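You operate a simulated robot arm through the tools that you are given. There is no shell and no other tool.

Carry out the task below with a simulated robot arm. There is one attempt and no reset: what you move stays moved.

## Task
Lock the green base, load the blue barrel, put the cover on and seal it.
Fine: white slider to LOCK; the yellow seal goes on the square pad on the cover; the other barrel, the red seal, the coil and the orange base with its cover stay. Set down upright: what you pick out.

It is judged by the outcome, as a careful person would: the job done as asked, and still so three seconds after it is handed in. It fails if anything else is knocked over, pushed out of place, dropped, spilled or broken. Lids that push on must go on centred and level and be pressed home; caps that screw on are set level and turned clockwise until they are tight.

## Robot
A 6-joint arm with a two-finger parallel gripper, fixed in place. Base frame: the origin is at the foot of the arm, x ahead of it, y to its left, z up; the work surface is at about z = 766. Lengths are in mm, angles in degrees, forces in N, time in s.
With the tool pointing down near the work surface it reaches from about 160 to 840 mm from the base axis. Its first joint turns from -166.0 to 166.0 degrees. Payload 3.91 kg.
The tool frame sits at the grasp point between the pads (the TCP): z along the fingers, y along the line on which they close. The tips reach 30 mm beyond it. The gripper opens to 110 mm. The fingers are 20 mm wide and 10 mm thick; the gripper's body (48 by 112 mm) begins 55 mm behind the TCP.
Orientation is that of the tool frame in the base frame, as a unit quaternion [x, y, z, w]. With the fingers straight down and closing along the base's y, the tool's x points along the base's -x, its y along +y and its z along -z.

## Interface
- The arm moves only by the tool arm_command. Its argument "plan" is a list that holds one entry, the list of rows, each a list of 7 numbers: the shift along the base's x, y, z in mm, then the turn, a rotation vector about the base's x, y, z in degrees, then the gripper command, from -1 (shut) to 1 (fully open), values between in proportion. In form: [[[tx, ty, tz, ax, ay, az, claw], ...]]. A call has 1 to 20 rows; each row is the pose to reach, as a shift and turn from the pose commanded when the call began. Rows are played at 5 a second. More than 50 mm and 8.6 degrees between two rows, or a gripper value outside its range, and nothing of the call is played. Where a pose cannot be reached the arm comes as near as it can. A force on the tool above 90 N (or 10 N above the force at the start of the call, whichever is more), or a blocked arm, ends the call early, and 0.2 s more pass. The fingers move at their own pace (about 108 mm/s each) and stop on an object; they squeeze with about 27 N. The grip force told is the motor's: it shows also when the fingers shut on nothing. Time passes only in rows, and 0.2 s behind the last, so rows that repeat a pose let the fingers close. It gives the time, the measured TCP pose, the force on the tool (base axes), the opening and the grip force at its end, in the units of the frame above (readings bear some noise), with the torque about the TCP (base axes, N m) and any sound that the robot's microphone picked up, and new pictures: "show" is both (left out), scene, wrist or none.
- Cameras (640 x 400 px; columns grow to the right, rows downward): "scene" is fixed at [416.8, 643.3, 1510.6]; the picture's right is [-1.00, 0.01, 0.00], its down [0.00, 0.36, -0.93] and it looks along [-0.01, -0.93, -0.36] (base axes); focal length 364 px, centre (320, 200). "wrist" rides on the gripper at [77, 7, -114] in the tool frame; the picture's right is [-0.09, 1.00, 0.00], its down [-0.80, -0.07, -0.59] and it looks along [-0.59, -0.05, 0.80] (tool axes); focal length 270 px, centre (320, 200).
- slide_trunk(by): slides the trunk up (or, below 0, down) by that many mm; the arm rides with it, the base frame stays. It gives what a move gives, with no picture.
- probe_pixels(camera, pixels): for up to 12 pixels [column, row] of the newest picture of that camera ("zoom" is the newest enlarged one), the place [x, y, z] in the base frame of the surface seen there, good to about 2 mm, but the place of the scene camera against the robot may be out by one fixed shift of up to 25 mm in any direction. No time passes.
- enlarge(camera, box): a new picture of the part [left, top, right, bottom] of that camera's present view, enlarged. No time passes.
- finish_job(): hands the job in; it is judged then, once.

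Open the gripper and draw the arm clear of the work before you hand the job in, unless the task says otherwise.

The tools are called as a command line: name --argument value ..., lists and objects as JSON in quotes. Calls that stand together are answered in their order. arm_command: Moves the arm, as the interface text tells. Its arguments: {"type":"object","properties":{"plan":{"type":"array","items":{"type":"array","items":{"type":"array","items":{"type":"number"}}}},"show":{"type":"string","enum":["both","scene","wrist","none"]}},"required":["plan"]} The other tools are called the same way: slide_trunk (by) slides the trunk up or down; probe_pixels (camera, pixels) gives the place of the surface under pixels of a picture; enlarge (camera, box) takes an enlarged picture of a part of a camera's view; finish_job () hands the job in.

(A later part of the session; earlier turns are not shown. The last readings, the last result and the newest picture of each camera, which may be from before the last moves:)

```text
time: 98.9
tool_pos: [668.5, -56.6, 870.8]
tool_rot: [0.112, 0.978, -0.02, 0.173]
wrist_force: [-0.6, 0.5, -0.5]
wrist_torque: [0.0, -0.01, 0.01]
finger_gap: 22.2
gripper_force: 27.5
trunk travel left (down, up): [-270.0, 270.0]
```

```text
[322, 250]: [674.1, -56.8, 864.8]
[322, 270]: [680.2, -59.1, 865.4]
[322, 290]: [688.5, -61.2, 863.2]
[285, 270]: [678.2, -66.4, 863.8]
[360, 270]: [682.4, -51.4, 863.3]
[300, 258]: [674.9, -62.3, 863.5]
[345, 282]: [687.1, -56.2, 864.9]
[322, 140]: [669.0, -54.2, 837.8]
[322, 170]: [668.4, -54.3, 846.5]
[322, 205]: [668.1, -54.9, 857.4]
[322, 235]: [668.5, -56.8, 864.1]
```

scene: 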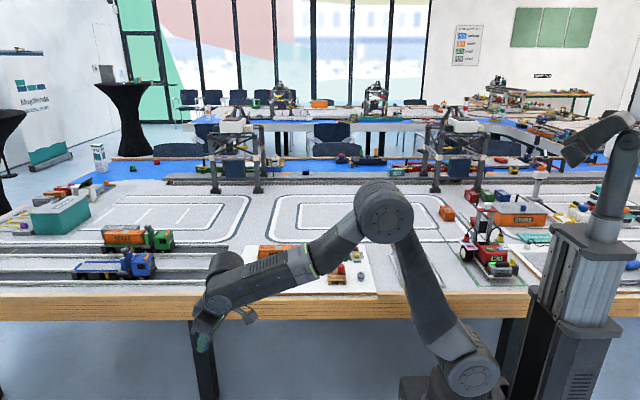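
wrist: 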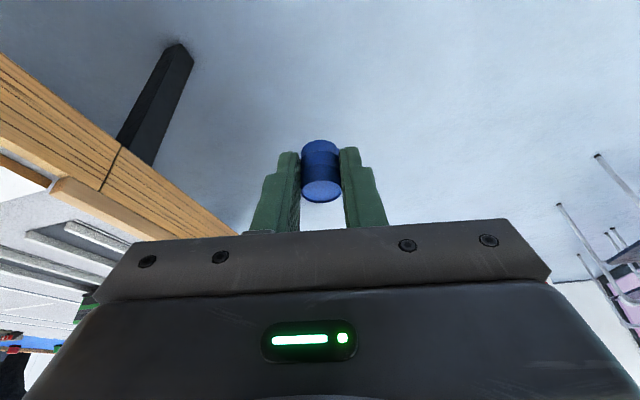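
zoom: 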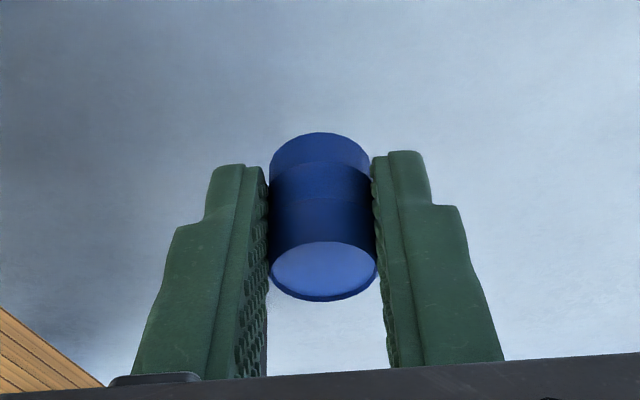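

The barrel is upright and level (top face z≈864 everywhere), its bottom ~36 mm below the TCP. I move toward the green base in two stages, first halfway with a 35 mm rise and half of the yaw.

arm_command --plan '[[[-3, -5, 3, 0, 0, -0.8, -1], [-9, -16, 8, 0, 0, -2.3, -1], [-19, -32, 14, 0, 0, -4.6, -1], [-30, -51, 20, 0, 0, -7.3, -1], [-41, -69, 26, 0, 0, -10, -1], [-52, -88, 31, 0, 0, -12.7, -1], [-63, -107, 35, 0, 0, -15.4, -1], [-74, -125, 35, 0, 0, -18.1, -1], [-85, -144, 35, 0, 0, -20.8, -1], [-96, -163, 35, 0, 0, -23.5, -1], [-107, -182, 35, 0, 0, -26.2, -1], [-118, -200, 35, 0, 0, -28.9, -1], [-129, -219, 35, 0, 0, -31.6, -1], [-140, -238, 35, 0, 0, -34.3, -1], [-149, -254, 35, 0, 0, -36.6, -1], [-157, -267, 35, 0, 0, -38.5, -1]]]' --show "wrist"

```text
time: 102.3
tool_pos: [511.1, -324.9, 907.2]
tool_rot: [0.428, 0.887, -0.076, 0.157]
wrist_force: [1.3, -0.2, 0.5]
wrist_torque: [0.0, -0.02, 0.01]
finger_gap: 22.3
gripper_force: 27.0
trunk travel left (down, up): [-270.0, 270.0]
```

wrist: 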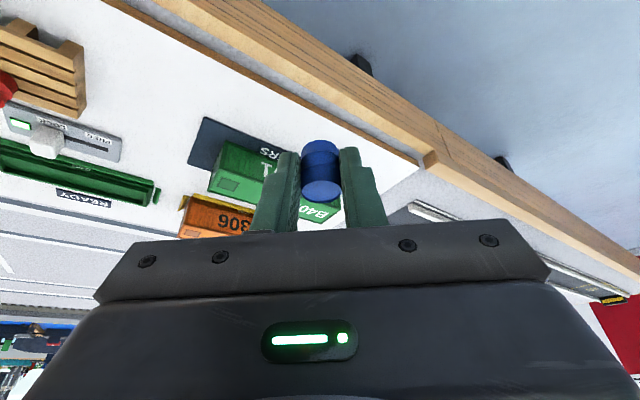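

Held steady. I do the second half to hover over the green base at about (354,-592,906) with yaw -90°.

arm_command --plan '[[[-3, -5, 0, 0, 0, -0.8, -1], [-9, -16, 0, 0, 0, -2.3, -1], [-19, -32, 0, 0, 0, -4.6, -1], [-30, -51, 0, 0, 0, -7.3, -1], [-41, -69, 0, 0, 0, -10, -1], [-52, -88, 0, 0, 0, -12.7, -1], [-63, -107, 0, 0, 0, -15.4, -1], [-74, -125, 0, 0, 0, -18.1, -1], [-85, -144, 0, 0, 0, -20.8, -1], [-96, -163, 0, 0, 0, -23.5, -1], [-107, -182, 0, 0, 0, -26.2, -1], [-118, -200, 0, 0, 0, -28.9, -1], [-129, -219, 0, 0, 0, -31.6, -1], [-140, -238, 0, 0, 0, -34.3, -1], [-149, -254, 0, 0, 0, -36.6, -1], [-157.5, -267.5, 0, 0, 0, -38.5, -1]]]' --show "both"

enlarge --camera "scene" --box '[225, 220, 385, 300]'

enlarge --camera "wrist" --box '[160, 60, 480, 240]'

```text
time: 105.7
tool_pos: [354.1, -590.9, 906.1]
tool_rot: [0.697, 0.696, -0.123, 0.122]
wrist_force: [-0.5, -0.2, -0.4]
wrist_torque: [0.03, -0.03, -0.02]
finger_gap: 22.2
gripper_force: 26.5
trunk travel left (down, up): [-270.0, 270.0]
```

scene: 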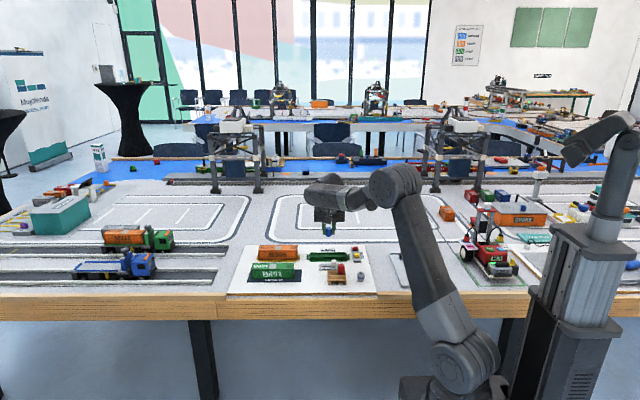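
wrist: 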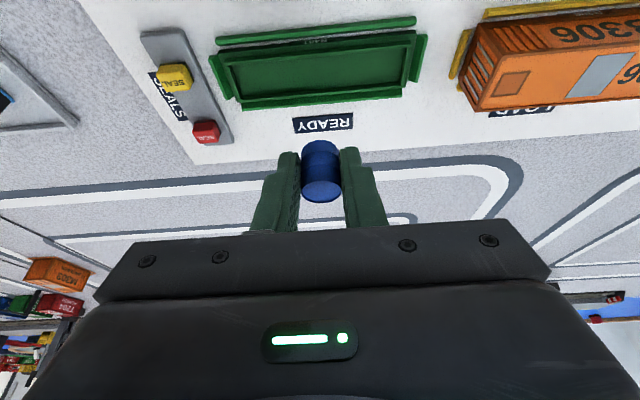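

```text
4.00 times, centred on (305, 260) of scene
```

zoom: 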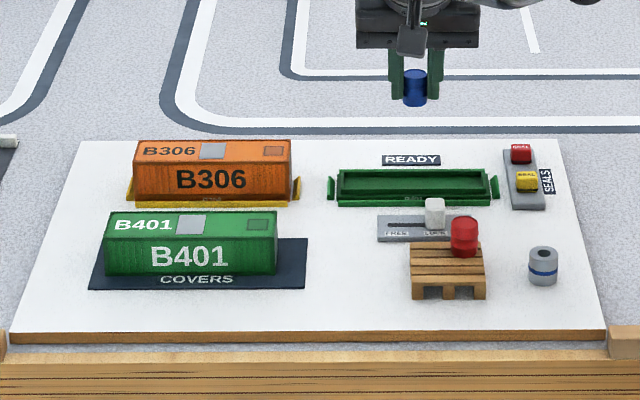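

```text
2.00 times, centred on (320, 150) of wrist
```

zoom: 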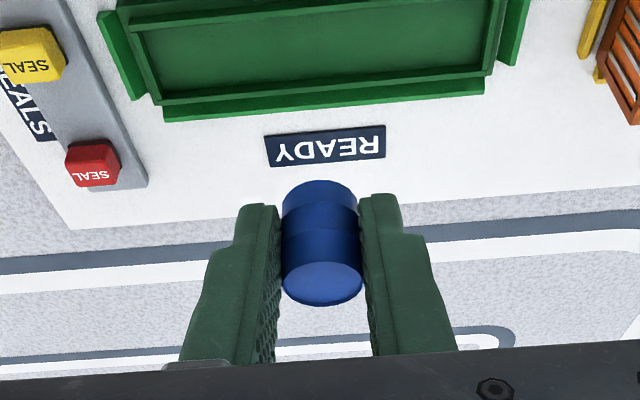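

The base is clearly seen. I probe the recess's inner edges and floor, and the barrel's top face.

probe_pixels --camera "wrist" --pixels '[[320, 70], [228, 70], [236, 90], [405, 62], [403, 80], [320, 50], [320, 42], [320, 85], [320, 94], [320, 99], [320, 104], [240, 103]]'

enlarge --camera "wrist" --box '[200, 10, 440, 115]'

```text
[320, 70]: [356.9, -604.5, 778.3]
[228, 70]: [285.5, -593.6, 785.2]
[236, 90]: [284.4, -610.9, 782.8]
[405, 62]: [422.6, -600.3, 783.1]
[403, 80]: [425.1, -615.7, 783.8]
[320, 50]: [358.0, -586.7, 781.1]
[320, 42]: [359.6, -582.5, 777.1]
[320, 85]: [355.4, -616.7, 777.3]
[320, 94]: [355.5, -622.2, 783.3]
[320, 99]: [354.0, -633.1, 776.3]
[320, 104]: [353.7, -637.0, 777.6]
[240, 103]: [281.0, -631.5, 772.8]
```

```text
2.67 times, centred on (320, 62) of wrist
```

zoom: 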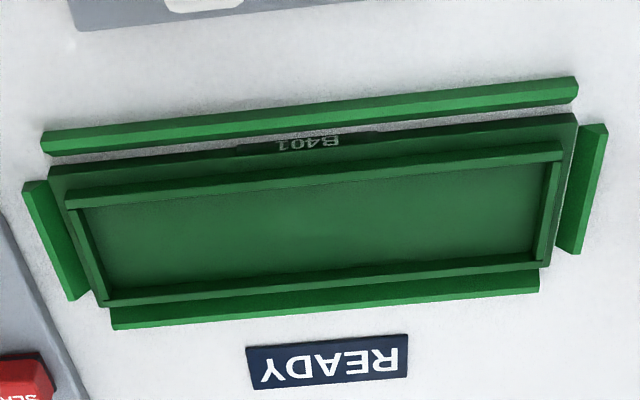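

I probe the rim lines on this zoom for precise recess limits.

probe_pixels --camera "zoom" --pixels '[[320, 158], [320, 166], [320, 172], [320, 180], [320, 190], [320, 230], [320, 262], [320, 268], [320, 274], [320, 280], [320, 290], [320, 298]]'

probe_pixels --camera "zoom" --pixels '[[66, 200], [78, 205], [92, 240], [100, 295], [110, 250], [560, 160], [552, 175], [545, 215], [535, 255], [530, 210], [50, 240], [575, 230]]'

```text
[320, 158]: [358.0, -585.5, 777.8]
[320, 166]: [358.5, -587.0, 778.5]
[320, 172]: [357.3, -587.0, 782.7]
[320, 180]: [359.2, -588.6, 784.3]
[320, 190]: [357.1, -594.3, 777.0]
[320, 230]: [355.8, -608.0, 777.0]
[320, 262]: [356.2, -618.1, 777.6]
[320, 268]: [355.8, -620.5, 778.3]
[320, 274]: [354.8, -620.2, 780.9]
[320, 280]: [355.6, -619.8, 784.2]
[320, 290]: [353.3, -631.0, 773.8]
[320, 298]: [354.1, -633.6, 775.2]
```

```text
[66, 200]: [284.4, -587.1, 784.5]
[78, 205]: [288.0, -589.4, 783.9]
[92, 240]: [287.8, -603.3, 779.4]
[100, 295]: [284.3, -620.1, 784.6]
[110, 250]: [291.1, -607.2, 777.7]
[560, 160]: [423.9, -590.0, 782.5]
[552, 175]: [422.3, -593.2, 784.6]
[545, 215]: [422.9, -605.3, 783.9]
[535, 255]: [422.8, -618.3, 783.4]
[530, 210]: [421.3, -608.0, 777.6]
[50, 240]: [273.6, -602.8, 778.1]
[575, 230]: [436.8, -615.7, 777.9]
```

Recess interior is y -620…-590 and x 287…422 with floor 777.5; the centre is (354,-605). I probe the barrel's top face to get its offset from the target.

probe_pixels --camera "wrist" --pixels '[[321, 184], [321, 190], [321, 197], [308, 191], [334, 191], [312, 186], [330, 196], [321, 150], [321, 165], [321, 175]]'

```text
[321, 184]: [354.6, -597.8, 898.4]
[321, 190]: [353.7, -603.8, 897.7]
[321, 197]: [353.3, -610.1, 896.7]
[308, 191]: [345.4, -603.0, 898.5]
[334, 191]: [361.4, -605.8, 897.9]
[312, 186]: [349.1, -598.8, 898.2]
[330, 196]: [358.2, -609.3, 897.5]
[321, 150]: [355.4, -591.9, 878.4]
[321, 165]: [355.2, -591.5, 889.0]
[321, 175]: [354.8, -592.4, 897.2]
```

Barrel is upright, centred at (353.6,-604). I shift (+0.4,-1) and descend 80 mm gently, leaving its bottom ~11 mm above the recess floor.

arm_command --plan '[[[0.2, -0.5, -2, 0, 0, 0, -1], [0.4, -1, -6, 0, 0, 0, -1], [0.4, -1, -12, 0, 0, 0, -1], [0.4, -1, -20, 0, 0, 0, -1], [0.4, -1, -28, 0, 0, 0, -1], [0.4, -1, -36, 0, 0, 0, -1], [0.4, -1, -44, 0, 0, 0, -1], [0.4, -1, -52, 0, 0, 0, -1], [0.4, -1, -60, 0, 0, 0, -1], [0.4, -1, -68, 0, 0, 0, -1], [0.4, -1, -74, 0, 0, 0, -1], [0.4, -1, -78, 0, 0, 0, -1], [0.4, -1, -80, 0, 0, 0, -1]]]' --show "both"

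enlarge --camera "wrist" --box '[200, 60, 440, 230]'

enlarge --camera "scene" --box '[290, 220, 370, 290]'

```text
time: 108.5
tool_pos: [353.6, -591.4, 825.6]
tool_rot: [0.696, 0.696, -0.123, 0.123]
wrist_force: [0.6, -0.5, -0.4]
wrist_torque: [-0.01, -0.01, -0.03]
finger_gap: 22.4
gripper_force: 26.8
trunk travel left (down, up): [-270.0, 270.0]
```

scene: 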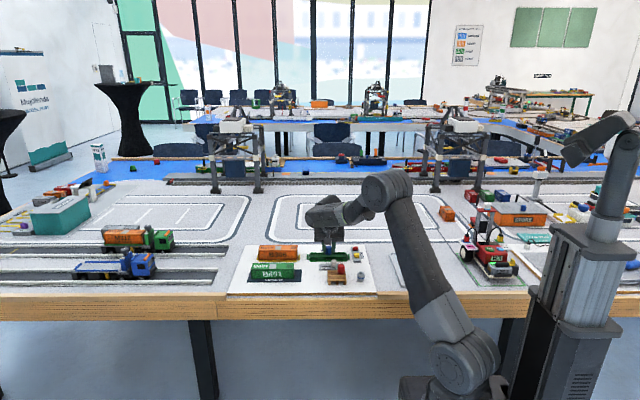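
wrist: 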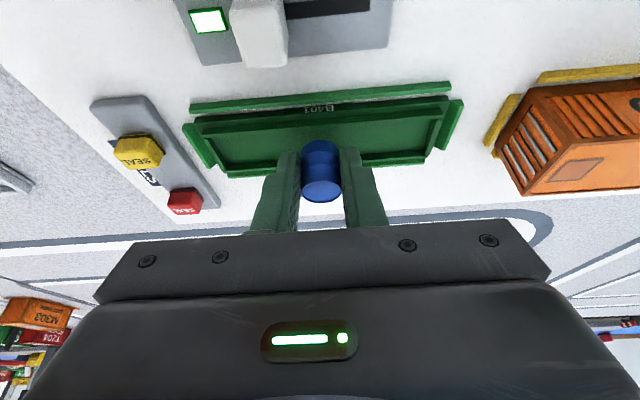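

```text
2.35 times, centred on (320, 145) of wrist
```

zoom: 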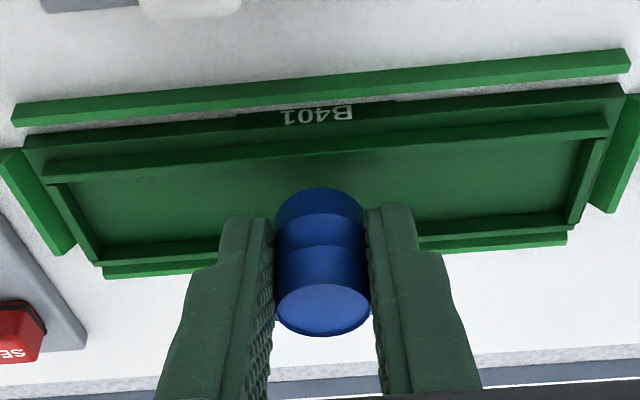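

```text
5.71 times, centred on (330, 255) of scene
```

zoom: 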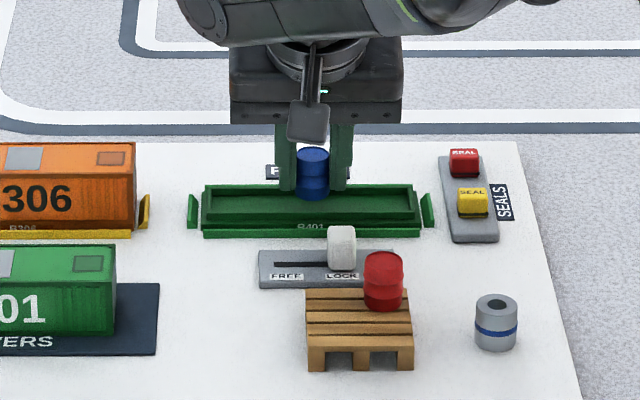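

All aligned. I probe the barrel's top and the recess floor near it once more before setting it down.

probe_pixels --camera "wrist" --pixels '[[321, 184], [321, 190], [321, 197], [308, 191], [334, 191], [321, 150], [321, 165], [270, 155], [390, 140], [320, 127], [280, 165], [375, 155]]'

```text
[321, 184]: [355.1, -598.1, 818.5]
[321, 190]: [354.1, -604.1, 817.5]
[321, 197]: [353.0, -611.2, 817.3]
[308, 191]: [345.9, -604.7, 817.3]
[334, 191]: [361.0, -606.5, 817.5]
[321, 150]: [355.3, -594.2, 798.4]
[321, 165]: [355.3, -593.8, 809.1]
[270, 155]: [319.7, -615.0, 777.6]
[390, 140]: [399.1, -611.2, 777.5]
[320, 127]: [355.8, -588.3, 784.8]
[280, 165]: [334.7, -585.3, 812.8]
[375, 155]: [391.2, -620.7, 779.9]
```

Barrel bottom is ~11 mm above the floor and centred. I lower 10.5 mm in small steps and watch the force.

arm_command --plan '[[[0, 0, -2, 0, 0, 0, -1], [0, 0, -4, 0, 0, 0, -1], [0, 0, -6, 0, 0, 0, -1], [0, 0, -8, 0, 0, 0, -1], [0, 0, -9.5, 0, 0, 0, -1], [0, 0, -10.5, 0, 0, 0, -1]]]' --show "wrist"

probe_pixels --camera "wrist" --pixels '[[321, 184], [321, 190], [321, 197], [308, 191], [334, 191]]'

```text
time: 109.9
tool_pos: [353.4, -592.4, 814.0]
tool_rot: [0.696, 0.697, -0.123, 0.122]
wrist_force: [0.7, 0.0, -0.8]
wrist_torque: [0.0, 0.01, -0.02]
finger_gap: 22.6
gripper_force: 26.8
trunk travel left (down, up): [-270.0, 270.0]
```

wrist: 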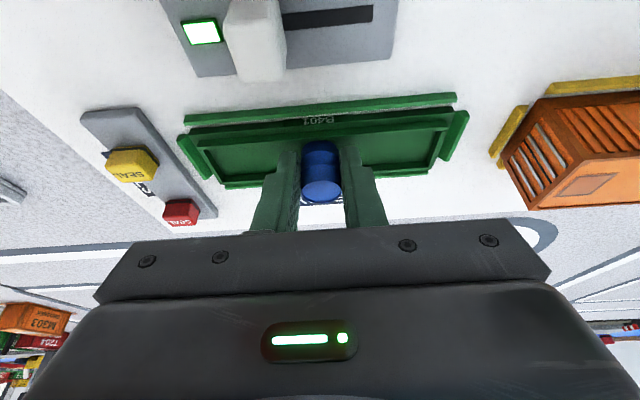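

```text
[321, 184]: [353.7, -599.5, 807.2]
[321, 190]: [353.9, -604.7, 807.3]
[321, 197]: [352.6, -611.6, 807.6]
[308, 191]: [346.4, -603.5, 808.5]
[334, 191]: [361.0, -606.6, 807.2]
```

Top at ~807.4, so ~1 mm remains. I ease down 1 mm more and read the force.

arm_command --plan '[[[0, 0, -0.5, 0, 0, 0, -1], [0, 0, -1, 0, 0, 0, -1], [0, 0, -1, 0, 0, 0, -1]]]' --show "none"

```text
time: 110.7
tool_pos: [354.0, -591.1, 814.8]
tool_rot: [0.696, 0.696, -0.123, 0.122]
wrist_force: [-0.6, 0.3, -0.8]
wrist_torque: [-0.01, 0.0, -0.02]
finger_gap: 22.4
gripper_force: 27.3
trunk travel left (down, up): [-270.0, 270.0]
```

No contact force yet; I ease another 1 mm.

arm_command --plan '[[[0, 0, -0.5, 0, 0, 0, -1], [0, 0, -1, 0, 0, 0, -1], [0, 0, -1, 0, 0, 0, -1]]]' --show "wrist"

probe_pixels --camera "wrist" --pixels '[[321, 184], [321, 190], [321, 197], [308, 191], [334, 191], [270, 165], [385, 155]]'

```text
time: 111.5
tool_pos: [354.7, -592.3, 813.4]
tool_rot: [0.696, 0.696, -0.124, 0.123]
wrist_force: [0.3, -0.2, 2.1]
wrist_torque: [0.02, -0.01, 0.01]
finger_gap: 22.5
gripper_force: 26.7
trunk travel left (down, up): [-270.0, 270.0]
```

wrist: 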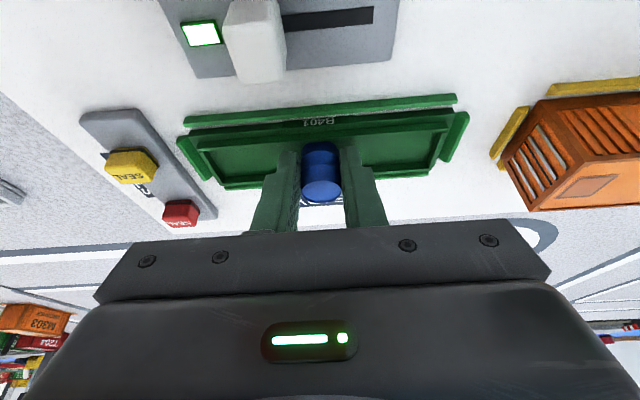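

```text
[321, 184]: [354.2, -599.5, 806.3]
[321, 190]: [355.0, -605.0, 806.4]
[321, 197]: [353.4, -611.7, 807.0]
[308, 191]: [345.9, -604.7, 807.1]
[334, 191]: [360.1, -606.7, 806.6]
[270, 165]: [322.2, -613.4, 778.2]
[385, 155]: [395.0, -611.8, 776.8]
```

Contact (+2.1 N). I open the fingers in steps to release, keeping the arm still.

arm_command --plan '[[[0, 0, 0, 0, 0, 0, -0.55], [0, 0, 0, 0, 0, 0, -0.5], [0, 0, 0, 0, 0, 0, -0.4], [0, 0, 0, 0, 0, 0, -0.25], [0, 0, 0, 0, 0, 0, -0.25]]]' --show "wrist"

enlarge --camera "wrist" --box '[200, 60, 440, 230]'

```text
time: 112.7
tool_pos: [353.3, -591.5, 813.3]
tool_rot: [0.697, 0.696, -0.122, 0.121]
wrist_force: [-0.1, -0.6, 0.0]
wrist_torque: [-0.01, -0.02, -0.01]
finger_gap: 41.2
gripper_force: 0.1
trunk travel left (down, up): [-270.0, 270.0]
```

wrist: 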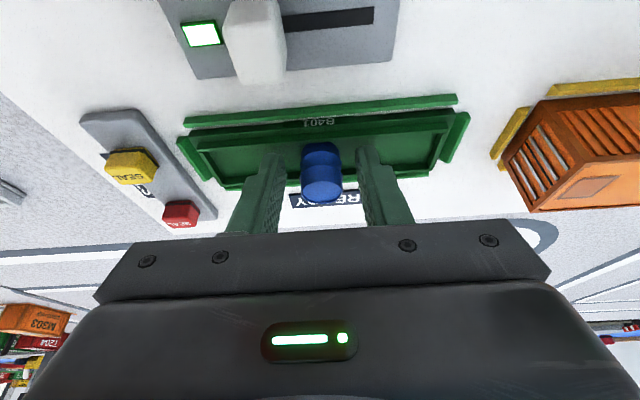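

```text
2.35 times, centred on (320, 145) of wrist
```

zoom: 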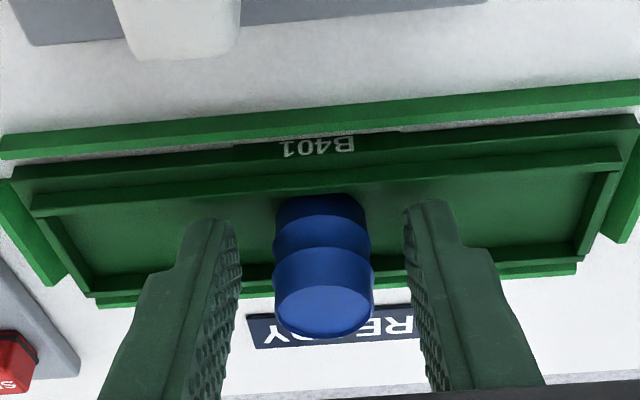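

The blue barrel stands upright in the recess. I withdraw along the tool axis, straight back and up.

arm_command --plan '[[[0, 1.7, 4.7, 0, 0, 0, -0.25], [0, 5.1, 14.1, 0, 0, 0, -0.25], [0, 10.3, 28.2, 0, 0, 0, -0.25], [0, 17.1, 47, 0, 0, 0, -0.25], [0, 25.7, 70.5, 0, 0, 0, -0.25], [0, 34.2, 94, 0, 0, 0, -0.25], [0, 37.6, 103, 0, 0, 0, -0.25]]]' --show "both"

enlarge --camera "scene" --box '[225, 220, 385, 300]'

enlarge --camera "wrist" --box '[180, 0, 460, 170]'

```text
time: 114.3
tool_pos: [354.0, -552.8, 915.8]
tool_rot: [0.697, 0.696, -0.124, 0.122]
wrist_force: [0.2, -1.0, -0.2]
wrist_torque: [-0.01, 0.01, 0.01]
finger_gap: 41.3
gripper_force: 0.1
trunk travel left (down, up): [-270.0, 270.0]
```

scene: 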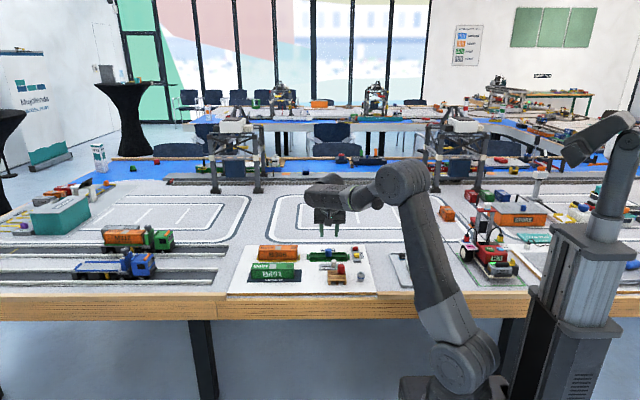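
wrist: 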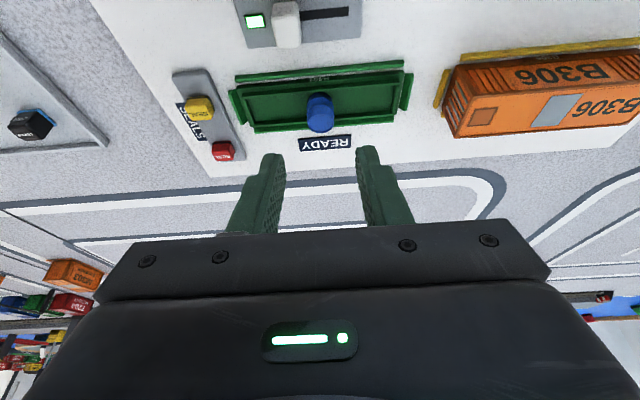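

```text
4.00 times, centred on (305, 260) of scene
```

zoom: 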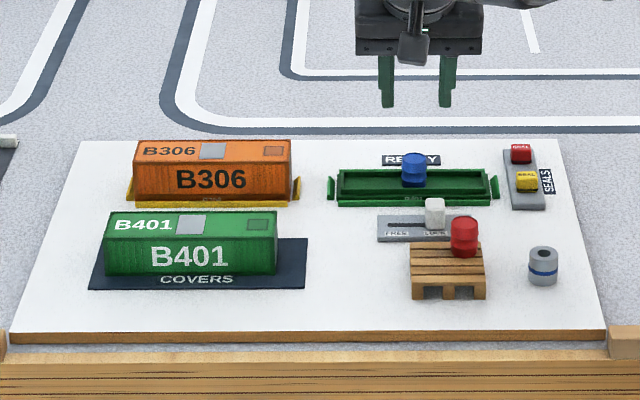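

```text
2.29 times, centred on (320, 85) of wrist
```

zoom: 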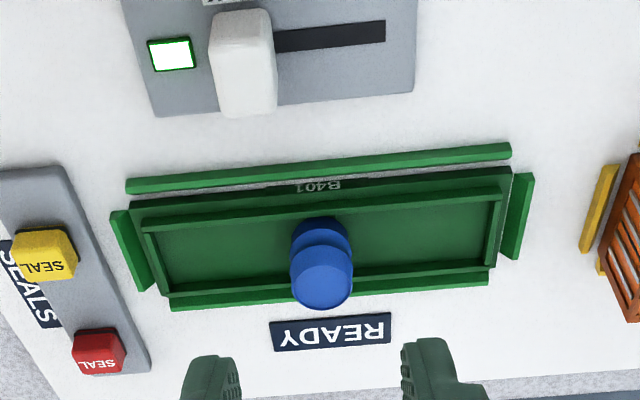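

The barrel is in. Now the cover: first I bring the tool back to vertical (20° about x) while rising a bit.

arm_command --plan '[[[0, 10, 15, 6.7, 0, 0, 0], [0, 20, 30, 13.4, 0, 0, 0.3], [0, 30, 45, 20, 0, 0, 0.3], [0, 30, 45, 20, 0, 0, 0.3]]]' --show "none"

arm_command --plan '[[[6, 4, 0, 0, 0, 8.2, 0.3], [12, 8, 0, 0, 0, 16.4, 0.3], [18, 12, 0, 0, 0, 24.6, 0.3], [24, 16, 0, 0, 0, 32.8, 0.3], [30, 20, 0, 0, 0, 41, 0.3], [36, 24, 0, 0, 0, 49.2, 0.3], [42, 28, 0, 0, 0, 57.4, 0.3], [48, 32, 0, 0, 0, 65.6, 0.3], [54, 36, 0, 0, 0, 73.8, 0.3], [60, 40, 0, 0, 0, 82, 0.3], [66, 43, 0, 0, 0, 90, 0.3], [66, 43, 0, 0, 0, 90, 0.3]]]' --show "wrist"

```text
time: 115.3
tool_pos: [354.0, -524.2, 962.9]
tool_rot: [0.707, 0.707, 0.0, -0.001]
wrist_force: [-0.1, -0.3, 0.0]
wrist_torque: [0.02, -0.01, -0.02]
finger_gap: 71.4
gripper_force: 0.1
trunk travel left (down, up): [-270.0, 270.0]
```

```text
time: 117.9
tool_pos: [419.8, -481.8, 960.9]
tool_rot: [-0.001, 1.0, 0.0, -0.001]
wrist_force: [0.4, 1.3, 0.7]
wrist_torque: [-0.03, 0.02, 0.01]
finger_gap: 71.5
gripper_force: 0.1
trunk travel left (down, up): [-270.0, 270.0]
```

wrist: 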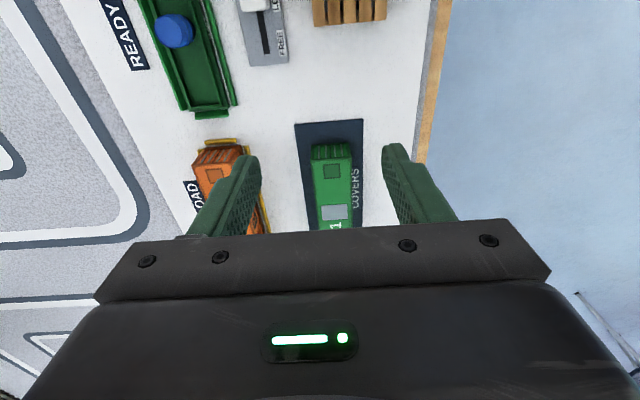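

The cover is partly hidden by the gripper body. I back off 70 mm in x to see it in full.

arm_command --plan '[[[-25, 0, 10, 0, 0, 0, 0.3], [-50, 0, 20, 0, 0, 0, 0.3], [-75, 0, 30, 0, 0, 0, 0.3], [-75, 0, 30, 0, 0, 0, 0.3]]]' --show "wrist"

enlarge --camera "wrist" --box '[180, 60, 420, 235]'

```text
time: 118.9
tool_pos: [342.3, -480.9, 990.8]
tool_rot: [0.001, 1.0, -0.001, 0.0]
wrist_force: [-0.1, 0.3, -0.4]
wrist_torque: [-0.01, 0.01, -0.04]
finger_gap: 71.4
gripper_force: 0.0
trunk travel left (down, up): [-270.0, 270.0]
```

wrist: 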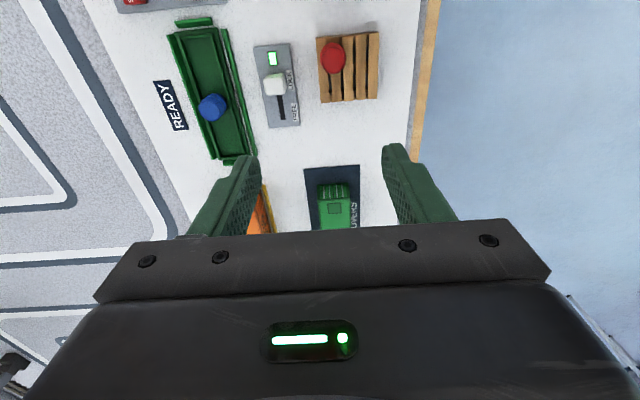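

```text
2.29 times, centred on (300, 148) of wrist
```

zoom: 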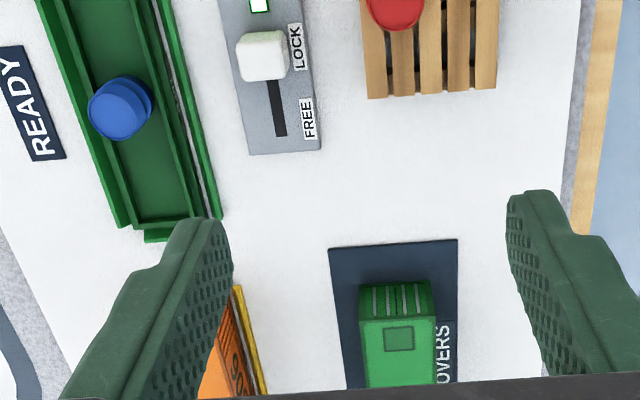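

The cover needs to be nearer the image top, so I move +x instead, to hover above it (TCP x≈545).

arm_command --plan '[[[40, 0, 0, 0, 0, 0, 0.3], [80, 0, 0, 0, 0, 0, 0.5], [120, 0, 0, 0, 0, 0, 0.5], [160, 0, 0, 0, 0, 0, 0.5], [200, 0, 0, 0, 0, 0, 0.5], [200, 0, 0, 0, 0, 0, 0.5]]]' --show "wrist"

enlarge --camera "wrist" --box '[180, 0, 440, 180]'

```text
time: 120.3
tool_pos: [542.7, -482.4, 991.7]
tool_rot: [0.0, 1.0, 0.0, 0.0]
wrist_force: [0.5, -0.4, -0.1]
wrist_torque: [-0.01, 0.01, -0.01]
finger_gap: 82.5
gripper_force: 0.2
trunk travel left (down, up): [-270.0, 270.0]
```

wrist: 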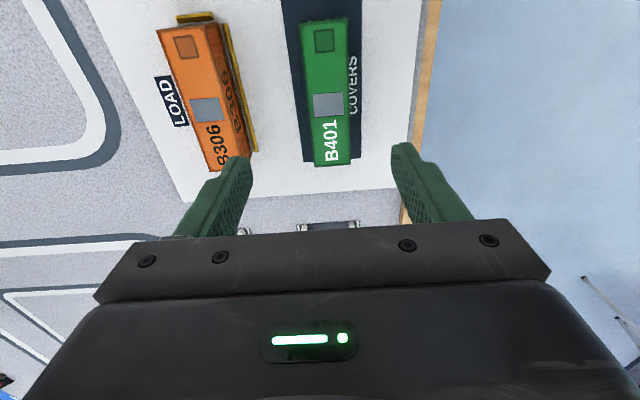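

```text
2.22 times, centred on (310, 90) of wrist
```

zoom: 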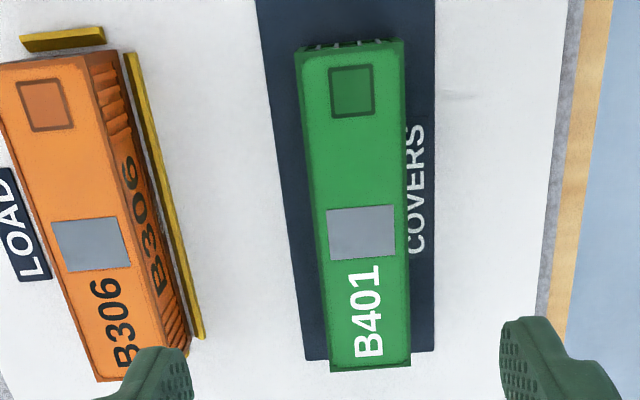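

I probe the cover's corners and both marked areas on its top to see which one is the square pad.

probe_pixels --camera "zoom" --pixels '[[332, 69], [372, 67], [372, 113], [334, 116], [352, 91], [329, 210], [392, 207], [394, 255], [332, 260], [361, 233], [310, 60], [398, 45]]'

probe_pixels --camera "zoom" --pixels '[[300, 60], [397, 55], [303, 100], [400, 100], [320, 240], [405, 235], [332, 360], [408, 357], [350, 55], [370, 362], [432, 300], [300, 300]]'

```text
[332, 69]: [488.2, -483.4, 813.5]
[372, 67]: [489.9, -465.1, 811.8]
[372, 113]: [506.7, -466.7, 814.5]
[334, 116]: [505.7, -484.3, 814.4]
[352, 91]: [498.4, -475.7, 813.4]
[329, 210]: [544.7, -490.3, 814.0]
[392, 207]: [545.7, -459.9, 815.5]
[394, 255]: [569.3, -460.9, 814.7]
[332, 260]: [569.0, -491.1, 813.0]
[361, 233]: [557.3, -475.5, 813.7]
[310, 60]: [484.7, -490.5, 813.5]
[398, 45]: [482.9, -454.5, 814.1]
```

```text
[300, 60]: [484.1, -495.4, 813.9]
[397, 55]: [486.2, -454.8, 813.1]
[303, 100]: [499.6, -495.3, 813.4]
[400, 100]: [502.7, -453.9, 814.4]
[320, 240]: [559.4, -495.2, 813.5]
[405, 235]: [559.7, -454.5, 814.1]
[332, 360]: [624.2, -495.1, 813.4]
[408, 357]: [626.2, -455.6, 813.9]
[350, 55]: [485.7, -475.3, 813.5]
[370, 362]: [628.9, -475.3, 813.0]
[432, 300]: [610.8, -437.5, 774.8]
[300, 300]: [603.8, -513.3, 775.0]
```

The outlined pad near the low-x end is the square one (18.5×18.5 mm, centre ≈ (497.5,-475)); the grey panel is 24×30, so not square. Now I measure the cover's end edges precisely using tight zooms.

enlarge --camera "wrist" --box '[290, 5, 360, 50]'

probe_pixels --camera "zoom" --pixels '[[200, 160], [200, 170], [200, 180], [300, 150], [300, 160], [300, 170], [110, 250], [120, 250], [130, 250], [400, 250], [410, 250], [420, 250]]'

```text
8.89 times, centred on (325, 28) of wrist
```

zoom: 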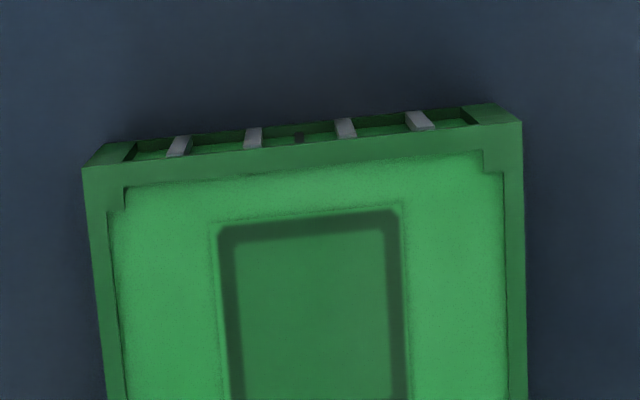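

```text
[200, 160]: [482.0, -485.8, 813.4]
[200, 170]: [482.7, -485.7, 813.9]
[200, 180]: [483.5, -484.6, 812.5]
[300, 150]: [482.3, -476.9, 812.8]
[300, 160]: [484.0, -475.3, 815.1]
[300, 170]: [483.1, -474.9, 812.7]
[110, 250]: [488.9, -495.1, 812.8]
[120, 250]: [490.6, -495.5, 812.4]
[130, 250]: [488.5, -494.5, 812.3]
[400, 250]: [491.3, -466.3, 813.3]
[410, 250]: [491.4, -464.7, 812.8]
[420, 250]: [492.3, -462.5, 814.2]
```

Near end x≈481.7, width ≈45.7 mm centred at y≈-475.4. Now the far end.

enlarge --camera "wrist" --box '[300, 130, 370, 175]'

probe_pixels --camera "zoom" --pixels '[[250, 270], [250, 290], [250, 310], [250, 320], [400, 270], [400, 290], [400, 305], [130, 200], [150, 200], [450, 200], [470, 200], [490, 200]]'

```text
8.89 times, centred on (335, 152) of wrist
```

zoom: 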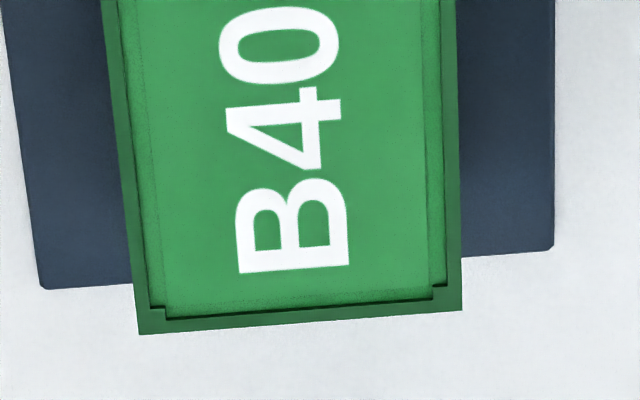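

```text
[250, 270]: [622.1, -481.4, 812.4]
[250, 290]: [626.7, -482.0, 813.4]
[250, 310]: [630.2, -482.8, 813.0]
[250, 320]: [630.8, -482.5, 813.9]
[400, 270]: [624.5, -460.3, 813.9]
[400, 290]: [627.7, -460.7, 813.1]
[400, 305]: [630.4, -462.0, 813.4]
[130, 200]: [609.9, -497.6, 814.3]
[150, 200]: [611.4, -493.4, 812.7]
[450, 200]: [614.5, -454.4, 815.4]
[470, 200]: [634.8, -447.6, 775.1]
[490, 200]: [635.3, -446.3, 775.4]
```

The cover spans x 481.7–632, centre (556.9,-475.5). I take a still reading to pin down the actual TCP before descending.

arm_command --plan '[[[0, 0, 0, 0, 0, 0, 0.13]]]' --show "none"

arm_command --plan '[[[0, 0, 0, 0, 0, 0, 0.13]]]' --show "none"

arm_command --plan '[[[0, 0, 0, 0, 0, 0, 0.13]]]' --show "none"

```text
time: 120.7
tool_pos: [542.1, -481.3, 992.9]
tool_rot: [0.0, 1.0, -0.001, 0.0]
wrist_force: [0.3, 0.1, -0.8]
wrist_torque: [0.03, 0.0, 0.0]
finger_gap: 61.8
gripper_force: 0.0
trunk travel left (down, up): [-270.0, 270.0]
```

```text
time: 121.1
tool_pos: [542.6, -483.0, 991.9]
tool_rot: [0.0, 1.0, -0.001, 0.0]
wrist_force: [0.1, 0.0, 0.0]
wrist_torque: [-0.01, -0.03, 0.0]
finger_gap: 62.5
gripper_force: 0.0
trunk travel left (down, up): [-270.0, 270.0]
```

```text
time: 121.5
tool_pos: [541.6, -482.3, 991.6]
tool_rot: [0.0, 1.0, -0.001, 0.0]
wrist_force: [0.2, -0.1, 0.2]
wrist_torque: [0.02, 0.0, -0.01]
finger_gap: 62.3
gripper_force: 0.1
trunk travel left (down, up): [-270.0, 270.0]
```

Actual TCP ≈ (542.2,-482.2,992). I move over the cover's centre and descend to z≈860 first.

arm_command --plan '[[[7, 3, -30, 0, 0, 0, 0.13], [14.7, 6.7, -65, 0, 0, 0, 0.13], [14.7, 6.7, -100, 0, 0, 0, 0.13], [14.7, 6.7, -125, 0, 0, 0, 0.13], [14.7, 6.7, -132, 0, 0, 0, 0.13], [14.7, 6.7, -132, 0, 0, 0, 0.13]]]' --show "wrist"

enlarge --camera "wrist" --box '[200, 30, 440, 240]'

```text
time: 122.9
tool_pos: [559.1, -474.7, 859.3]
tool_rot: [0.0, 1.0, -0.001, 0.0]
wrist_force: [0.0, -0.6, 0.8]
wrist_torque: [0.05, 0.01, -0.01]
finger_gap: 62.1
gripper_force: 0.1
trunk travel left (down, up): [-270.0, 270.0]
```

wrist: 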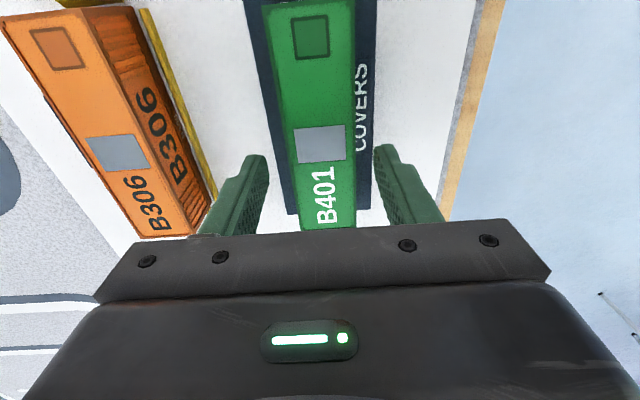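

```text
1.90 times, centred on (320, 135) of wrist
```

zoom: 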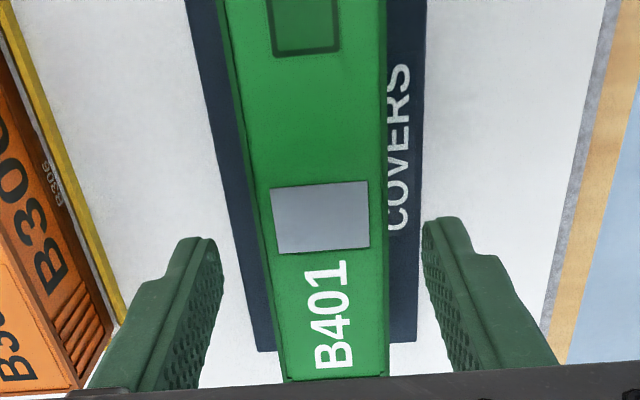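

Fingers straddle the cover. I descend to TCP z≈815 (tips 10 mm above the mat) and then close gently.

arm_command --plan '[[[0, 0, -15, 0, 0, 0, 0.13], [0, 0, -30, 0, 0, 0, 0.13], [0, 0, -40, 0, 0, 0, 0.13], [0, 0, -45, 0, 0, 0, 0.13], [0, 0, -45, 0, 0, 0, 0.0], [0, 0, -45, 0, 0, 0, -0.08], [0, 0, -45, 0, 0, 0, -0.14], [0, 0, -45, 0, 0, 0, -1], [0, 0, -45, 0, 0, 0, -1], [0, 0, -45, 0, 0, 0, -1]]]' --show "wrist"

enlarge --camera "wrist" --box '[200, 30, 440, 240]'

```text
time: 125.1
tool_pos: [560.4, -474.2, 815.1]
tool_rot: [0.0, 1.0, -0.001, -0.001]
wrist_force: [0.3, -0.4, 0.6]
wrist_torque: [-0.02, 0.04, -0.01]
finger_gap: 44.7
gripper_force: 27.6
trunk travel left (down, up): [-270.0, 270.0]
```

wrist: 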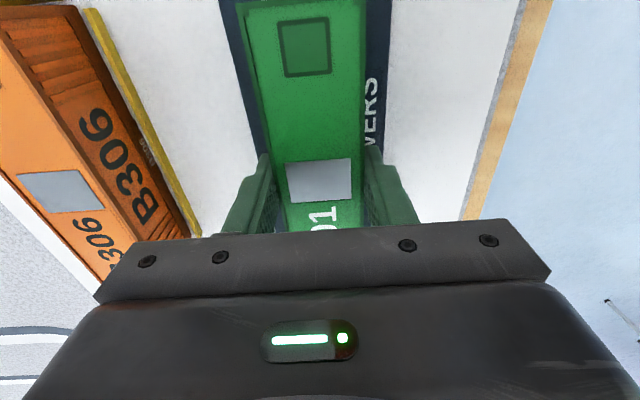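

```text
1.90 times, centred on (320, 135) of wrist
```

zoom: 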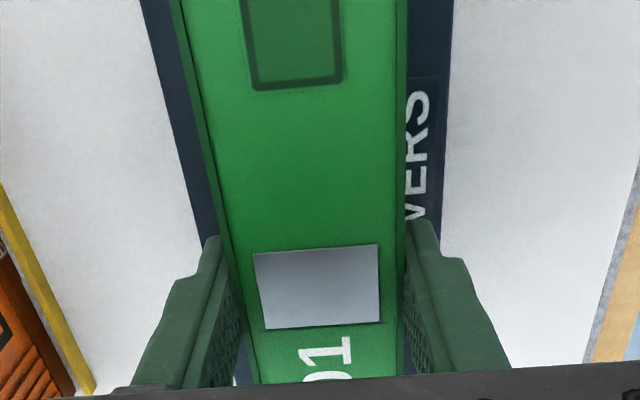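

Gripped (gap 44.7). I lift slowly 12 mm and verify that the cover comes up level.

arm_command --plan '[[[0, 0, 1, 0, 0, 0, -1], [0, 0, 2, 0, 0, 0, -1], [0, 0, 4, 0, 0, 0, -1], [0, 0, 6, 0, 0, 0, -1], [0, 0, 8, 0, 0, 0, -1], [0, 0, 10, 0, 0, 0, -1], [0, 0, 12, 0, 0, 0, -1], [0, 0, 12, 0, 0, 0, -1]]]' --show "both"

probe_pixels --camera "wrist" --pixels '[[290, 15], [320, 15], [350, 12], [265, 30], [355, 30], [305, 50], [300, 100], [345, 100], [320, 140], [320, 180], [295, 200], [350, 200]]'

enlarge --camera "scene" --box '[225, 230, 385, 300]'

```text
time: 126.9
tool_pos: [560.4, -475.4, 826.3]
tool_rot: [-0.001, 1.0, 0.0, 0.0]
wrist_force: [0.0, -0.9, 0.1]
wrist_torque: [0.0, -0.01, 0.0]
finger_gap: 44.8
gripper_force: 27.4
trunk travel left (down, up): [-270.0, 270.0]
```

scene: 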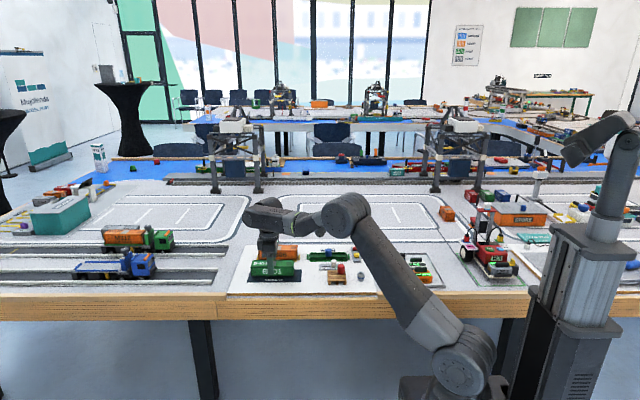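
wrist: 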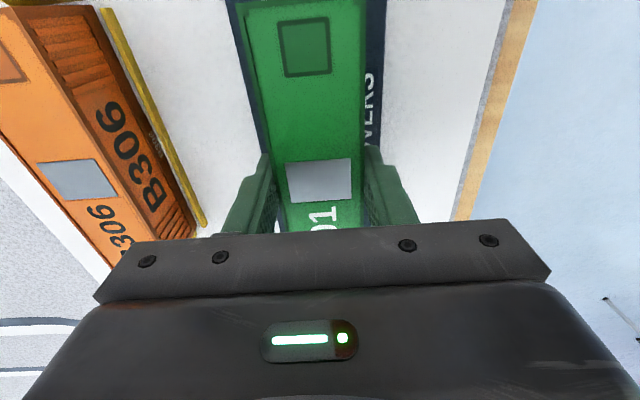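

```text
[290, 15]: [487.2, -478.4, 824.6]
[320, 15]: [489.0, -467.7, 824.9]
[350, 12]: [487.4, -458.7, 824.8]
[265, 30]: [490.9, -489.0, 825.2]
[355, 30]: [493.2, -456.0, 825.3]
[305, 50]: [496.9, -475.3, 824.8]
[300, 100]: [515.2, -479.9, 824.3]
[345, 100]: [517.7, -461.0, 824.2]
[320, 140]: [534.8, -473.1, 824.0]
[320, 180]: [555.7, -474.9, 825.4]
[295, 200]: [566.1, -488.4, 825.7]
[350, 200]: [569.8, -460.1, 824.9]
```

```text
4.00 times, centred on (305, 265) of scene
```

zoom: 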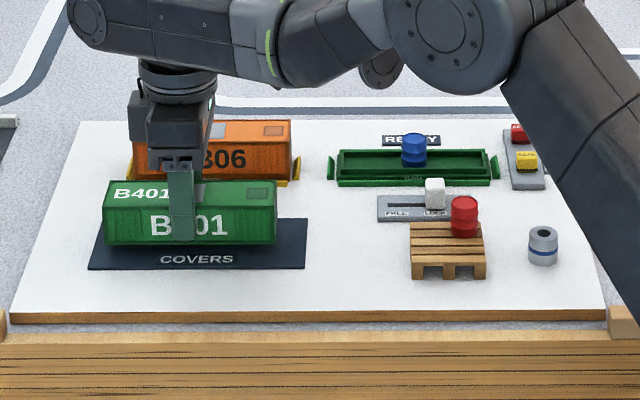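

The cover is up level (top z ≈ 825 everywhere). I lift another 70 mm so its bottom clears the barrels.

arm_command --plan '[[[0, 0, 3, 0, 0, 0, -1], [0, 0, 9, 0, 0, 0, -1], [0, 0, 18, 0, 0, 0, -1], [0, 0, 28, 0, 0, 0, -1], [0, 0, 38, 0, 0, 0, -1], [0, 0, 48, 0, 0, 0, -1], [0, 0, 58, 0, 0, 0, -1], [0, 0, 66, 0, 0, 0, -1], [0, 0, 70, 0, 0, 0, -1], [0, 0, 70, 0, 0, 0, -1]]]' --show "wrist"

probe_pixels --camera "wrist" --pixels '[[290, 15], [350, 12], [265, 30], [355, 30], [305, 50], [300, 100], [345, 100], [320, 140], [320, 180], [295, 200], [350, 200]]'

```text
time: 129.1
tool_pos: [560.1, -474.8, 895.9]
tool_rot: [-0.001, 1.0, -0.001, 0.0]
wrist_force: [-0.6, 0.5, -1.0]
wrist_torque: [0.03, 0.0, -0.01]
finger_gap: 44.4
gripper_force: 27.2
trunk travel left (down, up): [-270.0, 270.0]
```

wrist: 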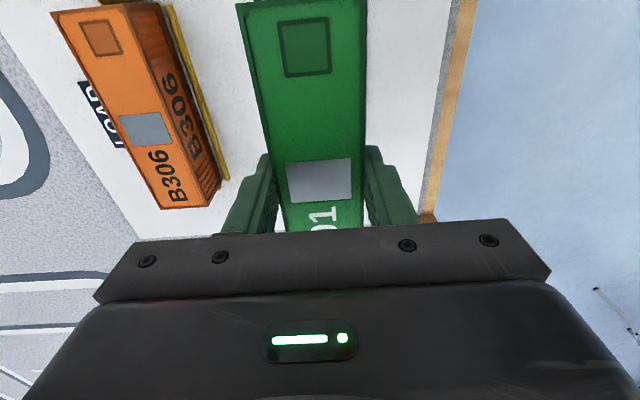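

```text
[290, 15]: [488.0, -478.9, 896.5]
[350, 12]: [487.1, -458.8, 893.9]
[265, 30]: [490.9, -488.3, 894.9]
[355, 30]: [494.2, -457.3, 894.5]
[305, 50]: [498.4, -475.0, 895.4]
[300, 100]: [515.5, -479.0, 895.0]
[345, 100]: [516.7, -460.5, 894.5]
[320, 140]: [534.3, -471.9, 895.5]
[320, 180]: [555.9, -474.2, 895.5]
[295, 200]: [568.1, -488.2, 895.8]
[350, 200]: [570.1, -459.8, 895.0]
```

Held level (top ≈895). I move across to above the green base: shift (-202.1,-129.5), slowly.

arm_command --plan '[[[-3, -1.9, 0, 0, 0, 0, -1], [-10.1, -6.5, 0, 0, 0, 0, -1], [-22.2, -14.2, 0, 0, 0, 0, -1], [-38.4, -24.6, 0, 0, 0, 0, -1], [-54.6, -35, 0, 0, 0, 0, -1], [-70.7, -45.3, 0, 0, 0, 0, -1], [-86.9, -55.7, 0, 0, 0, 0, -1], [-103.1, -66, 0, 0, 0, 0, -1], [-119.2, -76.4, 0, 0, 0, 0, -1], [-135.4, -86.8, 0, 0, 0, 0, -1], [-151.6, -97.1, 0, 0, 0, 0, -1], [-167.7, -107.5, 0, 0, 0, 0, -1], [-183.9, -117.8, 0, 0, 0, 0, -1], [-195, -125, 0, 0, 0, 0, -1], [-200.1, -128.2, 0, 0, 0, 0, -1], [-202.1, -129.5, 0, 0, 0, 0, -1], [-202.1, -129.5, 0, 0, 0, 0, -1]]]' --show "both"

enlarge --camera "scene" --box '[280, 200, 380, 280]'

```text
time: 132.7
tool_pos: [356.5, -604.0, 895.9]
tool_rot: [0.0, 1.0, -0.001, 0.0]
wrist_force: [-0.4, -0.4, -0.8]
wrist_torque: [0.01, 0.01, 0.03]
finger_gap: 44.4
gripper_force: 27.1
trunk travel left (down, up): [-270.0, 270.0]
```

scene: 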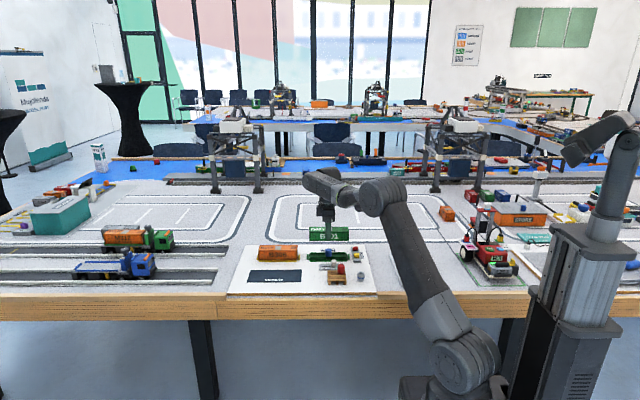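
wrist: 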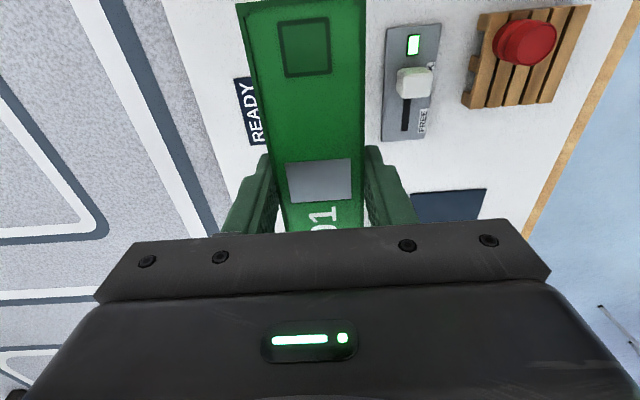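

```text
5.00 times, centred on (330, 240) of scene
```

zoom: 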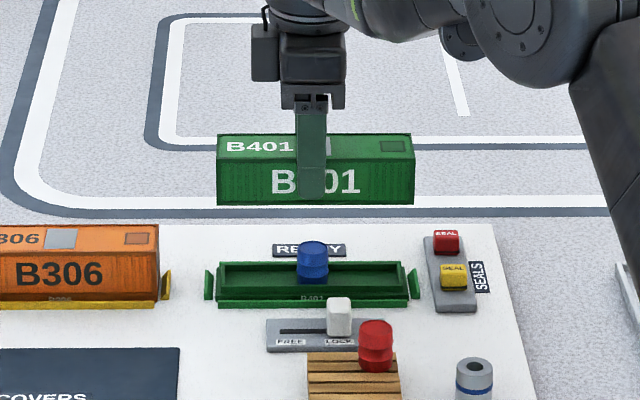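

I use the scene camera for relative alignment: probing the cover's front bottom corners and the base's corresponding ends in the same picture.

enlarge --camera "scene" --box '[315, 225, 335, 275]'

probe_pixels --camera "zoom" --pixels '[[320, 200], [300, 130], [340, 130], [320, 300]]'

enlarge --camera "scene" --box '[300, 220, 360, 270]'

```text
8.00 times, centred on (325, 250) of scene
```

zoom: 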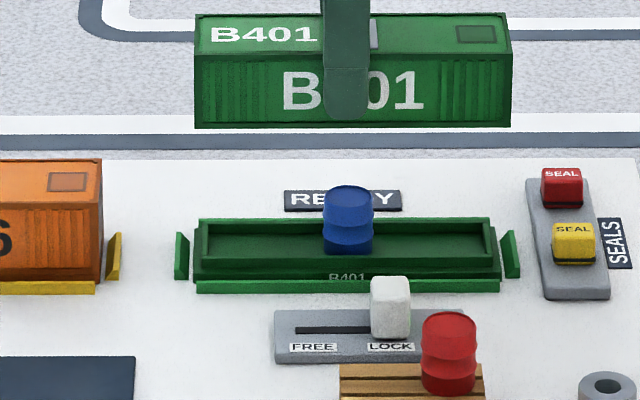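

```text
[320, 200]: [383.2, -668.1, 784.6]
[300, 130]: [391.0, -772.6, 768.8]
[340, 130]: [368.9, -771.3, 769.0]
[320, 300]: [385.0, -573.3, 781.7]
```

```text
8.00 times, centred on (330, 245) of scene
```

zoom: 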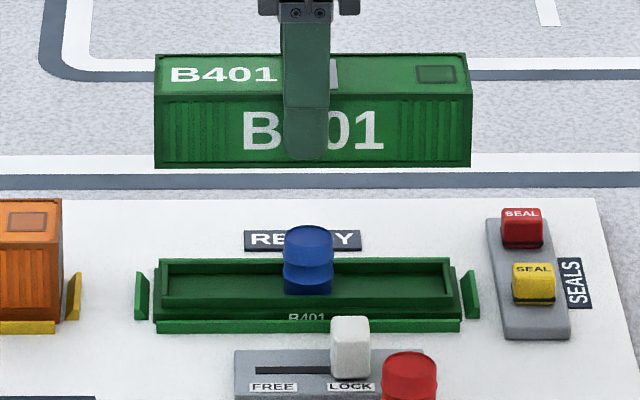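

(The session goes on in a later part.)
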